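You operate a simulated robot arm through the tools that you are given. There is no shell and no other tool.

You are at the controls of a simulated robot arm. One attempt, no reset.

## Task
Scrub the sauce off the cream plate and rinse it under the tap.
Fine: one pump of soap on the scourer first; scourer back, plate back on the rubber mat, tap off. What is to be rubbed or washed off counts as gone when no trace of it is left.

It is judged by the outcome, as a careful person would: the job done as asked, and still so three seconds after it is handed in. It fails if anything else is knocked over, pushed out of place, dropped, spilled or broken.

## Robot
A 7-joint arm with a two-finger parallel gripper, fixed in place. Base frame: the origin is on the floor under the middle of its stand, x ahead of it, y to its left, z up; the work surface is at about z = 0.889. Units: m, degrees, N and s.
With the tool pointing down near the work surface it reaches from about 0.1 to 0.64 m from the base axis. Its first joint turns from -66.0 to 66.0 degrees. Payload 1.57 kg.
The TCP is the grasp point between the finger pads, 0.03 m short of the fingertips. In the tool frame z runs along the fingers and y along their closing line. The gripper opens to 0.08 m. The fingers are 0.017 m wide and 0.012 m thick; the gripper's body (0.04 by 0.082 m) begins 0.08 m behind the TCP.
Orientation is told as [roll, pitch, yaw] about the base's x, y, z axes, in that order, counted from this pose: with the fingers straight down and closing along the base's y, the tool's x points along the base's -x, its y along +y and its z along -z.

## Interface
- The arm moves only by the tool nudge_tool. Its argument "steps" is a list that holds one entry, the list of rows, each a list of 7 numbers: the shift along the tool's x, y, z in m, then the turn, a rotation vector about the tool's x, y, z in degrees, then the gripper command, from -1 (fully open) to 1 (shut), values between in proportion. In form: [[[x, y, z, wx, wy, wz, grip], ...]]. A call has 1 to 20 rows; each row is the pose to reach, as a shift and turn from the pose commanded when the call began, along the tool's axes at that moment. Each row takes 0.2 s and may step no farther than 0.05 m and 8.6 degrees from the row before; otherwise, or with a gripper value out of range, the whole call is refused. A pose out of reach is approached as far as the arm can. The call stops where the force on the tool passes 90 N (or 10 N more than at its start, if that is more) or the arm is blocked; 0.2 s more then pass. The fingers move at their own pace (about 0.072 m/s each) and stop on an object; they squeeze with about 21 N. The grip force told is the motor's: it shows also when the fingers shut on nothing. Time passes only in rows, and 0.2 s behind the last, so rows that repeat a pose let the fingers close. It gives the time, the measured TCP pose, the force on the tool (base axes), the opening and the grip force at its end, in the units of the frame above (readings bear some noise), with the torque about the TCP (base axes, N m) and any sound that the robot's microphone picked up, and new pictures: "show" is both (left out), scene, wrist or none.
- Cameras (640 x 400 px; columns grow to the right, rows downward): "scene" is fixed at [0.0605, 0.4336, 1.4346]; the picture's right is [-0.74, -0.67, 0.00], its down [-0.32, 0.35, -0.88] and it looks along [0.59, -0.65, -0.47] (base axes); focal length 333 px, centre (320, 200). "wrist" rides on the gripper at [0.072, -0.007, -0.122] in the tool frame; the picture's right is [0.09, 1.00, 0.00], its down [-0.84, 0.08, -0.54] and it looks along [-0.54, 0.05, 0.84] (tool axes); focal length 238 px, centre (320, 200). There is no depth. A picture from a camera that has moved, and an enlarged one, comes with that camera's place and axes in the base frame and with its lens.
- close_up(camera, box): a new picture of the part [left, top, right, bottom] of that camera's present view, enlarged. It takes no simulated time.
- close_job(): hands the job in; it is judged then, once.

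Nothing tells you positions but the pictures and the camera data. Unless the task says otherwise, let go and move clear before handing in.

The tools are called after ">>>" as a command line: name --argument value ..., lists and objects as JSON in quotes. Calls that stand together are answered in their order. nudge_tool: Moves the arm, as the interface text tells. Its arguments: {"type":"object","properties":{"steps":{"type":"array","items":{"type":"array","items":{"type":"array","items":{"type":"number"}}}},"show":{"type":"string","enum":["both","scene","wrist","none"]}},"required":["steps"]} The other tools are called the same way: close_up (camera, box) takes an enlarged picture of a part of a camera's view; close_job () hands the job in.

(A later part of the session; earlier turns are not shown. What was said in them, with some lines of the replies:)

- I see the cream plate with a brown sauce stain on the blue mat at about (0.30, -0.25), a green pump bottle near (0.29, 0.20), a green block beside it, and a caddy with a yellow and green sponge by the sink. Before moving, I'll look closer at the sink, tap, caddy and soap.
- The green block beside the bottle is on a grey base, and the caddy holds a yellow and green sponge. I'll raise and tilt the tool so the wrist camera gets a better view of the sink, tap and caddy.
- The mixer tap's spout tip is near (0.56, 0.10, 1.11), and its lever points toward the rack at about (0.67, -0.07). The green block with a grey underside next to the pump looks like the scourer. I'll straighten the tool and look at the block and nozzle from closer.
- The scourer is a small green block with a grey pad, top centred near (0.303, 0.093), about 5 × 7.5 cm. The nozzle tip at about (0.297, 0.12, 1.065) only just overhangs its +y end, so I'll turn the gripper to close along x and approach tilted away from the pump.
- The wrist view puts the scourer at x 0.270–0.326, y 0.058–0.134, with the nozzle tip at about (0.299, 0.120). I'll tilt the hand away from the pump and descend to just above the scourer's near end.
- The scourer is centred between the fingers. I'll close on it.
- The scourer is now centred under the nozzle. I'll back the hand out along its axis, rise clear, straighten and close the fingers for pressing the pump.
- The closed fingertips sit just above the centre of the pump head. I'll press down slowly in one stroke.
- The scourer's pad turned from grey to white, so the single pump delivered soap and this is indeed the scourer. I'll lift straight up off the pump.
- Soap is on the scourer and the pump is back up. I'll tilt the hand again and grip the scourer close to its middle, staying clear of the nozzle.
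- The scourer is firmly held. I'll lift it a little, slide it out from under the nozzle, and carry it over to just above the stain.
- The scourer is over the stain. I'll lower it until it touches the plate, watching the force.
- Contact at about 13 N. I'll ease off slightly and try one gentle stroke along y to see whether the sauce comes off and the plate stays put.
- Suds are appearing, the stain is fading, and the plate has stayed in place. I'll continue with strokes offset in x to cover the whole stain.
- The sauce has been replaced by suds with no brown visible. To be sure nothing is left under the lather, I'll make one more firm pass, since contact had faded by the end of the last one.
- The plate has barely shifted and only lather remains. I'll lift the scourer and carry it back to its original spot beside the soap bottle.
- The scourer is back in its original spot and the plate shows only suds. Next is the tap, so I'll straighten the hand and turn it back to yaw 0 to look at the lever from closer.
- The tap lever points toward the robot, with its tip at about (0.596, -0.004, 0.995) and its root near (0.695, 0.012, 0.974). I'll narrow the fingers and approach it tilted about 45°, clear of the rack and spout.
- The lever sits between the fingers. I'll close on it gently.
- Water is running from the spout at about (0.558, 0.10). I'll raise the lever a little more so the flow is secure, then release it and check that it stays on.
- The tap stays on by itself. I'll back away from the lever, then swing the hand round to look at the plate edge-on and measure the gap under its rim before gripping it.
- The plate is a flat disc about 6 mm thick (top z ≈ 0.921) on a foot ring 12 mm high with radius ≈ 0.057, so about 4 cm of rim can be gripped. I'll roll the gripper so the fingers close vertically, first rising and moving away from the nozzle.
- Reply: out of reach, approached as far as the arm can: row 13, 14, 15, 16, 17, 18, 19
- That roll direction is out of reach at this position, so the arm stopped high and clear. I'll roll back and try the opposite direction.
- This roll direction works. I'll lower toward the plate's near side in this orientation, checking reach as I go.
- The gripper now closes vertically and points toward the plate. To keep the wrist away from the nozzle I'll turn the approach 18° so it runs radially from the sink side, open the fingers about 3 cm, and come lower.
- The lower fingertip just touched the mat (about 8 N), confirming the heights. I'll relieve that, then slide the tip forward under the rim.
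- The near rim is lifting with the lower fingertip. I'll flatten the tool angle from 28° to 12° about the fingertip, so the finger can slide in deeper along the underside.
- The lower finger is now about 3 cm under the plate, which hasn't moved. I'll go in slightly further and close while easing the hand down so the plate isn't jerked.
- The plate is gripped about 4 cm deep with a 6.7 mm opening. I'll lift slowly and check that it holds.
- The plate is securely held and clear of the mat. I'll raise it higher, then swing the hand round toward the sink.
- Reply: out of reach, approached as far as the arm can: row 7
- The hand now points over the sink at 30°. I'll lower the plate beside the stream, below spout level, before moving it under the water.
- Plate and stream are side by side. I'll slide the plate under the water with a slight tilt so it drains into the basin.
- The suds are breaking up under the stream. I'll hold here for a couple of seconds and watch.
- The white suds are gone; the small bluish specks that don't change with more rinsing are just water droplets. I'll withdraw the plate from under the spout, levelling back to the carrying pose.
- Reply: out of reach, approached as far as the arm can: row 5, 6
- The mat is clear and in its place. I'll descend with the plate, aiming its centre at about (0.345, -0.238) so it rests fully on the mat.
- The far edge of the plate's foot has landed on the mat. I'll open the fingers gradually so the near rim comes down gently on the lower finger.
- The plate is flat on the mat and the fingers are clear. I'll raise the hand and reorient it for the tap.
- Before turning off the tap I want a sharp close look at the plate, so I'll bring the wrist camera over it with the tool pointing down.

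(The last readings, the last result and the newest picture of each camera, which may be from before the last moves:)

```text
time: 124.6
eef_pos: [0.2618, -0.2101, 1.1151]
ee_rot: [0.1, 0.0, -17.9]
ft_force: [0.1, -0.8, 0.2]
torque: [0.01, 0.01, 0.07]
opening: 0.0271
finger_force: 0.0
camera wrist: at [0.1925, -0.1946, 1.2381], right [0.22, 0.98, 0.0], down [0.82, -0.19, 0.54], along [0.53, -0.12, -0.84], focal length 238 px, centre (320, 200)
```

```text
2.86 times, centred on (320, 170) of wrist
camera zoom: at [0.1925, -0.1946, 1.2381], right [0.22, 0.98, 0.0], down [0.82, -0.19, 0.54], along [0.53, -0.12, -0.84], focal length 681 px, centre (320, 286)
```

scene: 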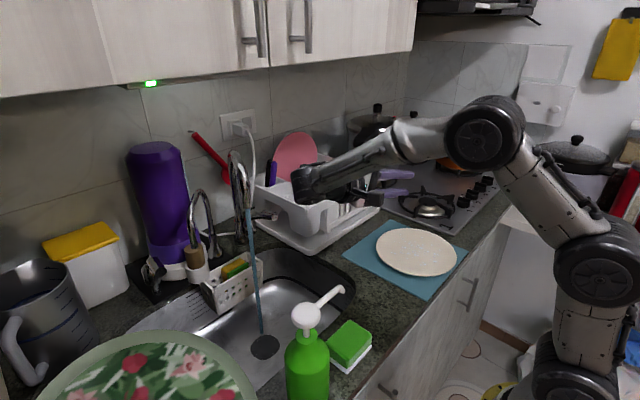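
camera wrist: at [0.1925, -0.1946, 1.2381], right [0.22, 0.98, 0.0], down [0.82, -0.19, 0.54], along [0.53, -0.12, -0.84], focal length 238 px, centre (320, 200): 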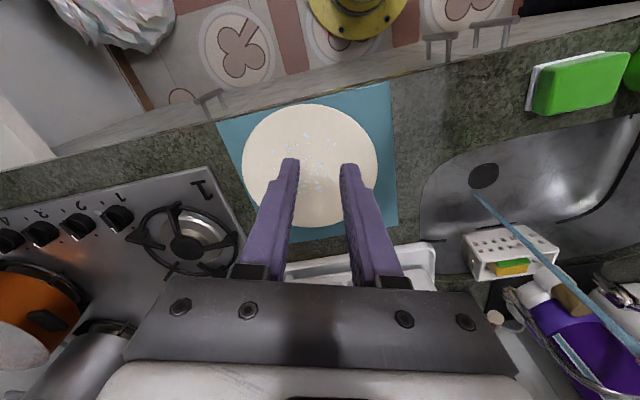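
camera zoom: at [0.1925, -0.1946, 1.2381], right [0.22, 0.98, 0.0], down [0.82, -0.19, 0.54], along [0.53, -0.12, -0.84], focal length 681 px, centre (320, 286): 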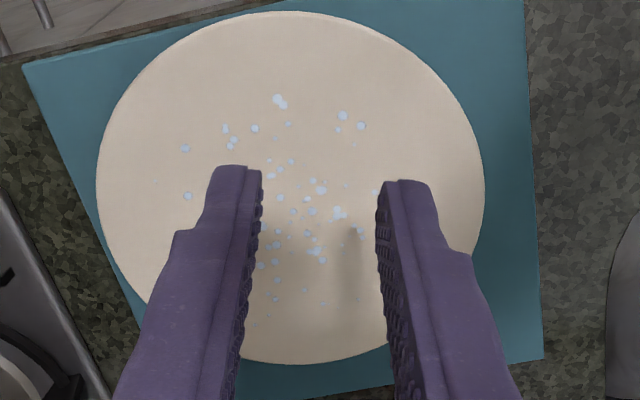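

>>> nudge_tool --steps '[[[-0.03, 0, 0.01, 0, 0, 0, -1], [-0.06, 0, 0.02, 0, 0, 0, -1], [-0.075, 0, 0.03, 0, 0, 0, -1], [-0.075, 0, 0.03, 0, 0, 0, -1]]]' --show "wrist"

>>> close_up --camera "wrist" --box '[220, 0, 400, 160]'

>>> close_up --camera "wrist" --box '[270, 40, 350, 110]'

```text
time: 125.6
eef_pos: [0.3335, -0.2323, 1.0881]
ee_rot: [0.0, 0.0, -18.0]
ft_force: [-0.4, -0.5, 0.8]
torque: [-0.02, 0.0, 0.02]
opening: 0.08
finger_force: 0.0
camera wrist: at [0.2633, -0.2169, 1.2095], right [0.22, 0.98, 0.0], down [0.82, -0.18, 0.54], along [0.53, -0.12, -0.84], focal length 238 px, centre (320, 200)
```

wrist: 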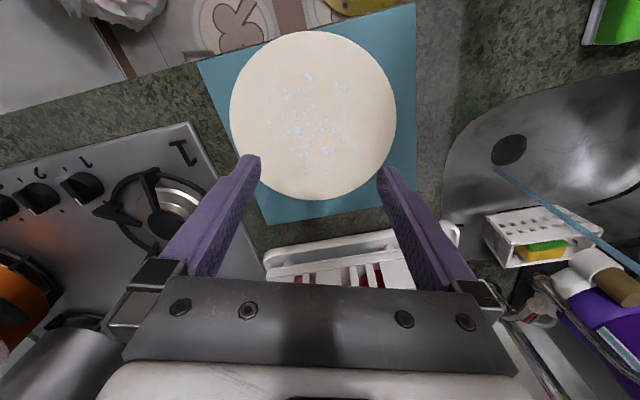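

```text
2.50 times, centred on (310, 80) of wrist
camera zoom: at [0.2633, -0.2169, 1.2095], right [0.22, 0.98, 0.0], down [0.82, -0.18, 0.54], along [0.53, -0.12, -0.84], focal length 596 px, centre (345, 500)
```

zoom: 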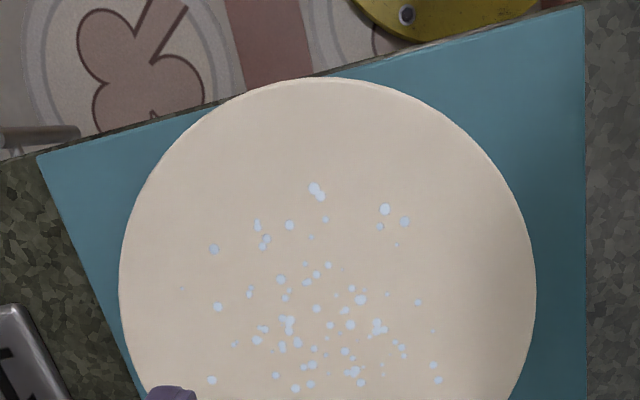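

```text
5.71 times, centred on (310, 75) of wrist
camera zoom: at [0.2633, -0.2169, 1.2095], right [0.22, 0.98, 0.0], down [0.82, -0.18, 0.54], along [0.53, -0.12, -0.84], focal length 1362 px, centre (377, 914)
```

zoom: 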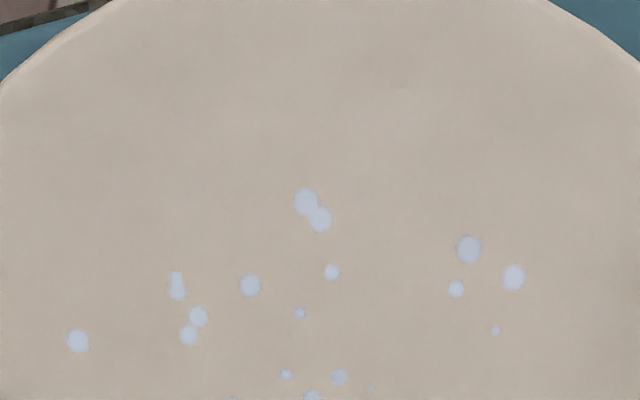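

Only clear water droplets remain on the plate, with no brown or white traces. Now I'll go back to the tap lever to turn the water off.

>>> nudge_tool --steps '[[[0.004, 0.0338, -0.0167, 0, 0, -3, -0.1], [0.0079, 0.0675, -0.0333, 0, 0, -6, -0.1], [0.0119, 0.1013, -0.05, 0, 0, -9, -0.1], [0.0159, 0.1351, -0.0667, 0, 0, -12, -0.1], [0.0198, 0.1688, -0.0833, 0, 0, -15, -0.1], [0.0238, 0.2026, -0.1, 0, 0, -18, -0.1], [0.0238, 0.2026, -0.1, 0, 0, -18, -0.1]]]' --show "none"

>>> nudge_tool --steps '[[[-0.0223, 0.005, 0.01, 0, -7.5, 0, -0.1], [-0.0445, 0.01, 0.02, 0, -15, 0, -0.1], [-0.0668, 0.015, 0.03, 0, -22.5, 0, -0.1], [-0.089, 0.02, 0.04, 0, -30, 0, -0.1], [-0.1113, 0.025, 0.05, 0, -37.5, 0, -0.1], [-0.1335, 0.03, 0.06, 0, -45, 0, -0.1], [-0.1335, 0.03, 0.06, 0, -45, 0, -0.1]]]'

>>> close_up --camera "wrist" --box '[220, 80, 420, 290]'

```text
time: 127.2
eef_pos: [0.3733, -0.0304, 1.1855]
ee_rot: [0.0, 0.0, 0.0]
ft_force: [-0.5, -0.3, -0.4]
torque: [-0.03, 0.0, -0.04]
opening: 0.0439
finger_force: 0.1
```

```text
time: 128.8
eef_pos: [0.5063, -0.0026, 1.1269]
ee_rot: [0.0, -45.1, 0.0]
ft_force: [0.2, -0.5, 0.2]
torque: [0.02, 0.03, -0.04]
opening: 0.0439
finger_force: 0.0
camera wrist: at [0.3699, -0.0094, 1.1615], right [-0.07, 1.0, -0.07], down [0.21, 0.08, 0.98], along [0.98, 0.05, -0.21], focal length 238 px, centre (320, 200)
```

scene: 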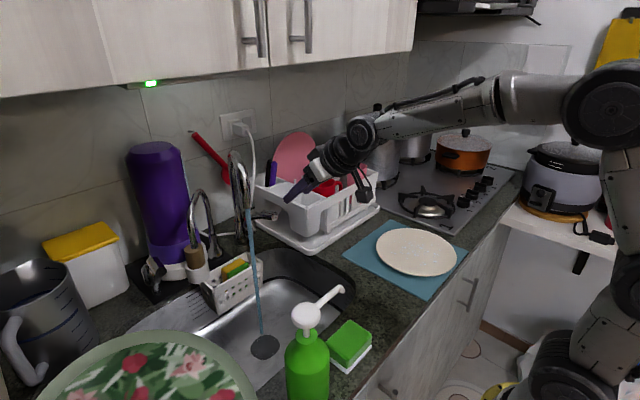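
wrist: 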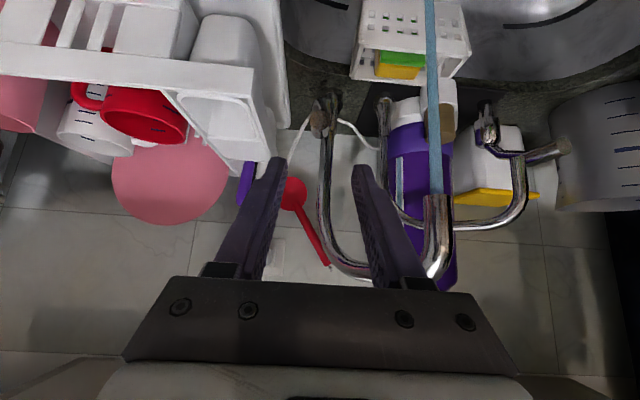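

```text
1.90 times, centred on (320, 185) of wrist
camera zoom: at [0.3699, -0.0094, 1.1615], right [-0.07, 1.0, -0.07], down [0.21, 0.08, 0.98], along [0.98, 0.05, -0.21], focal length 454 px, centre (320, 229)
```

zoom: 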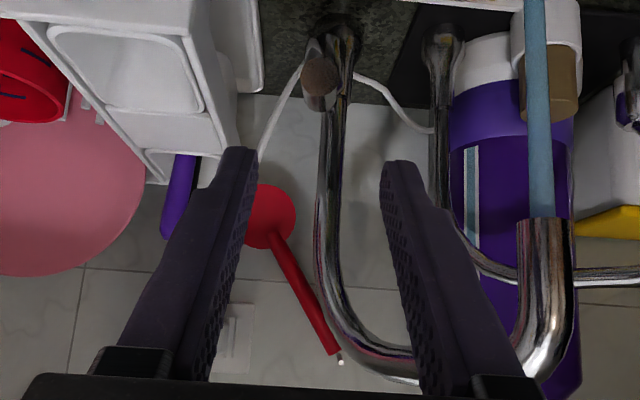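

>>> nudge_tool --steps '[[[0, 0, 0.04, 0, 0, 0, -0.1], [0, 0, 0.08, 0, 0, 0, -0.1], [0, 0, 0.12, 0, 0, 0, -0.1], [0, 0, 0.158, 0, 0, 0, -0.1], [0, 0, 0.158, 0, 0, 0, -0.1]]]' --show "none"

>>> close_up --camera "wrist" --box '[220, 80, 420, 290]'

```text
time: 130.0
eef_pos: [0.6198, -0.0022, 1.0158]
ee_rot: [-0.1, -45.1, 0.0]
ft_force: [0.2, 0.1, -0.2]
torque: [-0.01, -0.02, 0.03]
opening: 0.0437
finger_force: 0.1
```

```text
1.90 times, centred on (320, 185) of wrist
camera zoom: at [0.4835, -0.0099, 1.0504], right [-0.07, 1.0, -0.07], down [0.21, 0.08, 0.98], along [0.98, 0.05, -0.21], focal length 454 px, centre (320, 229)
```

zoom: 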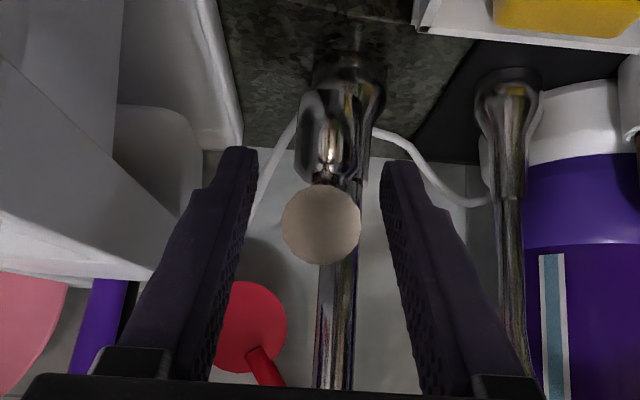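

>>> nudge_tool --steps '[[[0, 0, 0, 0, 0, 0, 1], [0, 0, 0, 0, 0, 0, 1], [0, 0, 0, 0, 0, 0, 1], [0.005, 0, 0.0027, 0, 0, 0, 1], [0.01, 0, 0.0055, 0, 0, 0, 1], [0.015, 0, 0.009, 0, 0, 0, 1], [0.0204, 0, 0.0127, 0, 0, 0, 1], [0.0204, 0, 0.0127, 0, 0, 0, 1]]]'

>>> close_up --camera "scene" --box '[200, 150, 320, 270]'

```text
time: 131.8
eef_pos: [0.6115, -0.0035, 0.9918]
ee_rot: [0.0, -45.0, 0.0]
ft_force: [-8.9, 8.8, 13.0]
torque: [0.07, -1.02, 0.43]
opening: 0.0274
finger_force: 38.2
camera wrist: at [0.4762, -0.0096, 1.027], right [-0.07, 1.0, -0.07], down [0.21, 0.08, 0.98], along [0.98, 0.05, -0.21], focal length 238 px, centre (320, 200)
```

scene: 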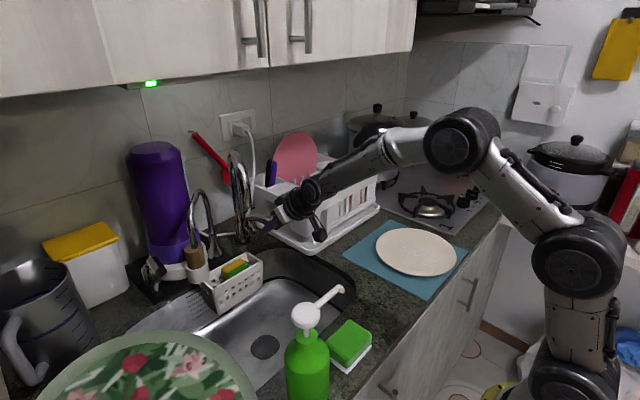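
wrist: 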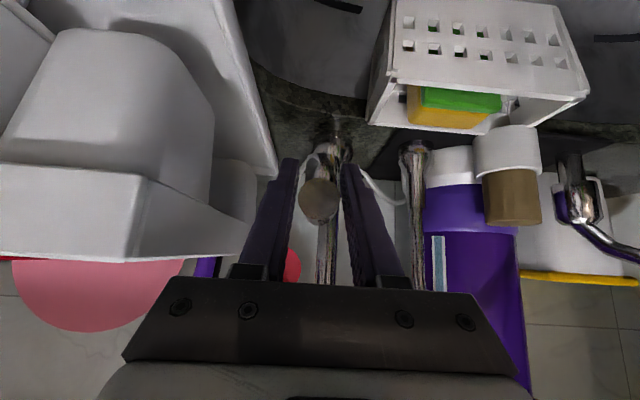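

```text
3.33 times, centred on (260, 210) of scene
camera zoom: at [0.0599, 0.4338, 1.4345], right [-0.74, -0.67, 0.0], down [-0.32, 0.35, -0.88], along [0.59, -0.65, -0.47], focal length 1111 px, centre (520, 167)
```

zoom: 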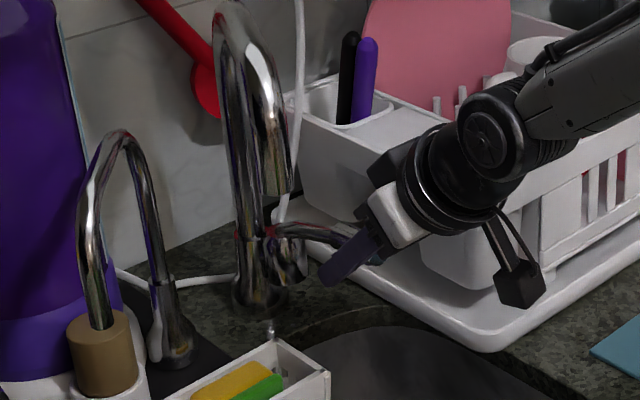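

Water has stopped. I'll press slightly further to be sure the lever is fully home, then release and back away.

>>> nudge_tool --steps '[[[0.0014, 0, 0.0014, 0, 0, 0, 1], [0.0028, 0, 0.0028, 0, 0, 0, 1], [0.0028, 0, 0.0028, 0, 0, 0, 1], [0.0014, 0, 0.0014, 0, 0, 0, -0.1], [0.0014, 0, 0.0014, 0, 0, 0, -0.1], [0.0014, 0, 0.0014, 0, 0, 0, -0.1]]]'

>>> close_up --camera "scene" --box '[200, 150, 320, 270]'

```text
time: 133.2
eef_pos: [0.6119, -0.0032, 0.9883]
ee_rot: [0.0, -44.9, 0.0]
ft_force: [0.0, 0.2, 0.3]
torque: [0.05, -0.02, 0.01]
opening: 0.0441
finger_force: 0.0
camera wrist: at [0.4765, -0.0102, 1.0244], right [-0.07, 1.0, -0.07], down [0.21, 0.08, 0.97], along [0.98, 0.05, -0.21], focal length 238 px, centre (320, 200)
```

scene: 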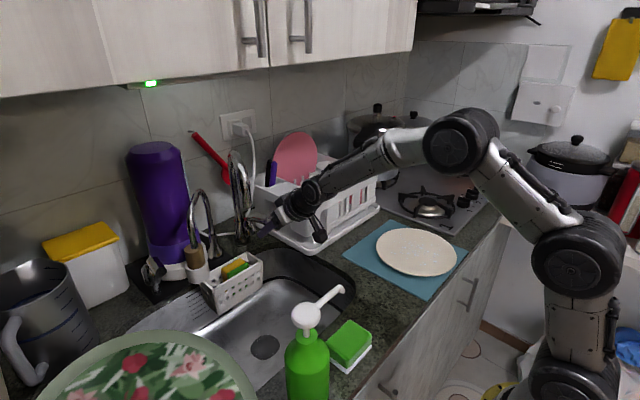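
wrist: 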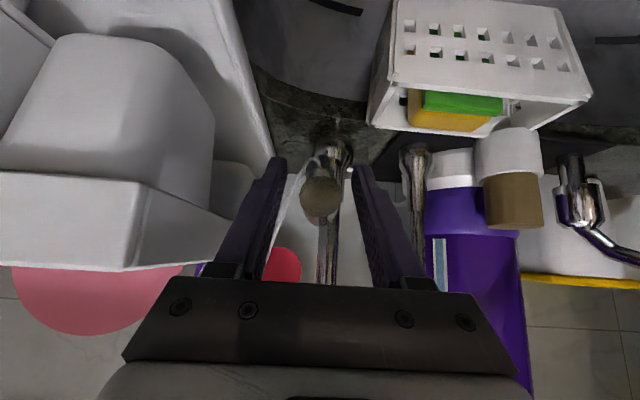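

```text
3.33 times, centred on (260, 210) of scene
camera zoom: at [0.0605, 0.4336, 1.4346], right [-0.74, -0.67, 0.0], down [-0.32, 0.35, -0.88], along [0.59, -0.65, -0.47], focal length 1111 px, centre (520, 167)
```

zoom: 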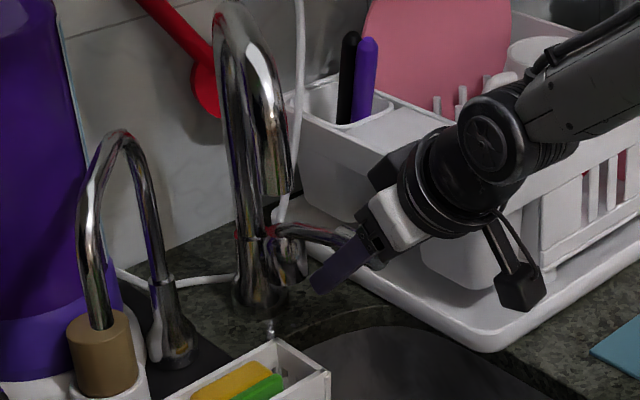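

>>> nudge_tool --steps '[[[0, 0, -0.04, 0, 0, 0, -0.1], [0, 0, -0.08, 0, 0, 0, -0.1], [0, 0, -0.12, 0, 0, 0, -0.1], [0, 0, -0.16, 0, 0, 0, -0.1], [0.01, -0.01, -0.2, 0, 7.5, 0, -0.1], [0.02, -0.03, -0.24, 0, 15, 0, -0.1], [0.03, -0.05, -0.28, 0, 22.5, 0, -0.5], [0.04, -0.07, -0.31, 0, 30, 0, -1], [0.05, -0.09, -0.33, 0, 37.5, 0, -1], [0.06, -0.11, -0.35, 0, 45, 0, -1], [0.06, -0.11, -0.35, 0, 45, 0, -1]]]'

>>> close_up --camera "scene" --box '[120, 130, 300, 330]'

>>> close_up --camera "scene" --box '[240, 260, 400, 400]'

>>> close_up --camera "scene" --box '[330, 210, 490, 310]'

```text
time: 135.6
eef_pos: [0.3238, -0.1127, 1.1941]
ee_rot: [-0.1, 0.1, 0.0]
ft_force: [0.2, -0.2, 0.5]
torque: [-0.01, 0.0, -0.01]
opening: 0.0801
finger_force: 0.1
camera wrist: at [0.252, -0.1205, 1.3161], right [-0.09, 1.0, 0.0], down [0.84, 0.08, 0.54], along [0.54, 0.05, -0.84], focal length 238 px, centre (320, 200)
```

scene: 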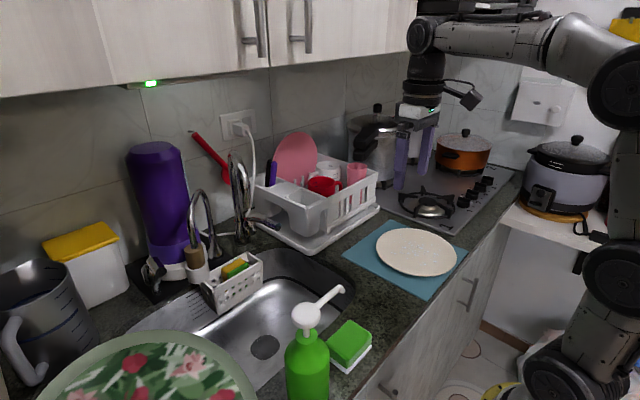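
wrist: 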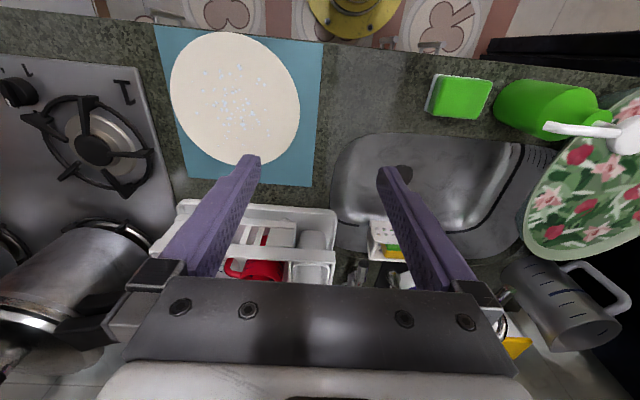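

```text
2.00 times, centred on (210, 230) of scene
camera zoom: at [0.0605, 0.4335, 1.4346], right [-0.74, -0.67, 0.0], down [-0.32, 0.35, -0.88], along [0.59, -0.65, -0.47], focal length 666 px, centre (540, 140)
```

zoom: 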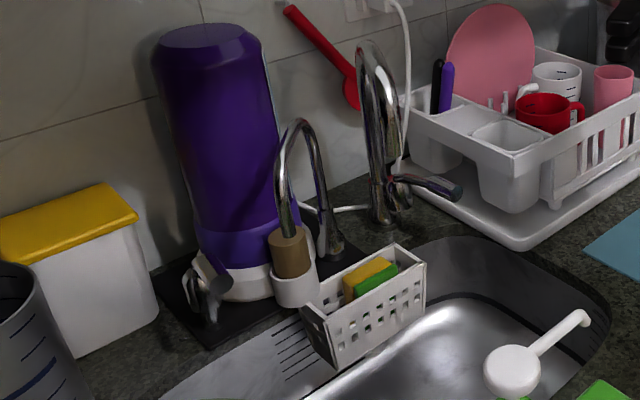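

```text
2.86 times, centred on (320, 330) of scene
camera zoom: at [0.0605, 0.4335, 1.4346], right [-0.74, -0.67, 0.0], down [-0.32, 0.35, -0.88], along [0.59, -0.65, -0.47], focal length 952 px, centre (320, -171)
```

zoom: 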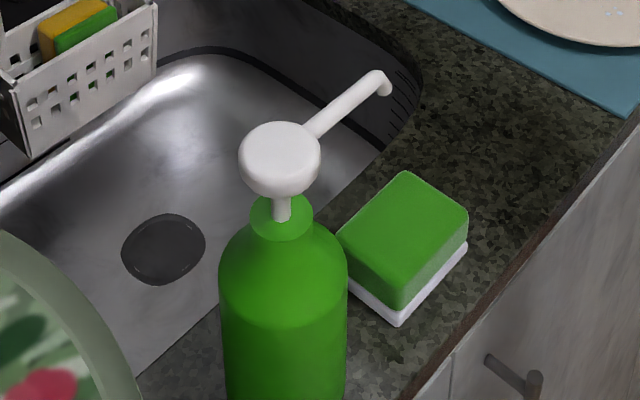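

```text
4.00 times, centred on (410, 260) of scene
camera zoom: at [0.0605, 0.4335, 1.4346], right [-0.74, -0.67, 0.0], down [-0.32, 0.35, -0.88], along [0.59, -0.65, -0.47], focal length 1333 px, centre (-40, -40)
```

zoom: 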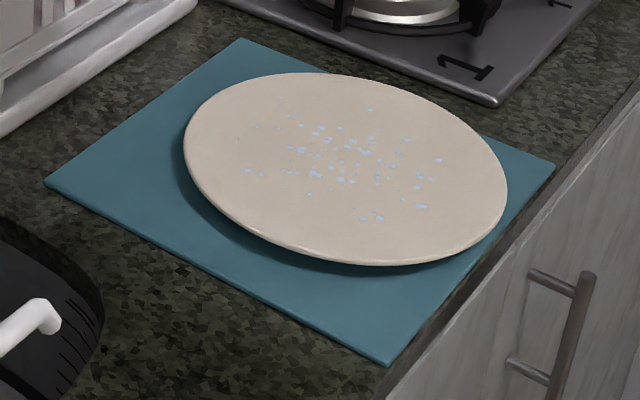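

The sauce and suds are gone and the rinsed plate lies flat on the rubber mat. The scourer is back beside the bottle, the tap is off with its lever in its original position, and the arm is clear with nothing else moved. I'm handing the job in.

>>> close_job

```text
The job is handed in.
```

The plate is clean, rinsed and back on the rubber mat, and I've handed the job in. No result has come back yet.

- **Soap and scrubbing:** I gave the scourer one pump of soap and scrubbed until no brown showed.
- **Rinsing:** I rinsed the plate under the tap for about ten seconds and the white suds washed off. The light-blue specks still on it look like water droplets; they didn't change with more rinsing.
- **Plate position:** it now sits fully on the mat, about 4 cm further in than at the start, when it overhung the counter edge.
- **Scourer:** it is back beside the soap bottle, within a few millimetres of where it was. Its pad is still soapy.
- **Tap:** it is off, with the lever back in its original position.

In the final pictures nothing else looks moved, dropped or spilled.
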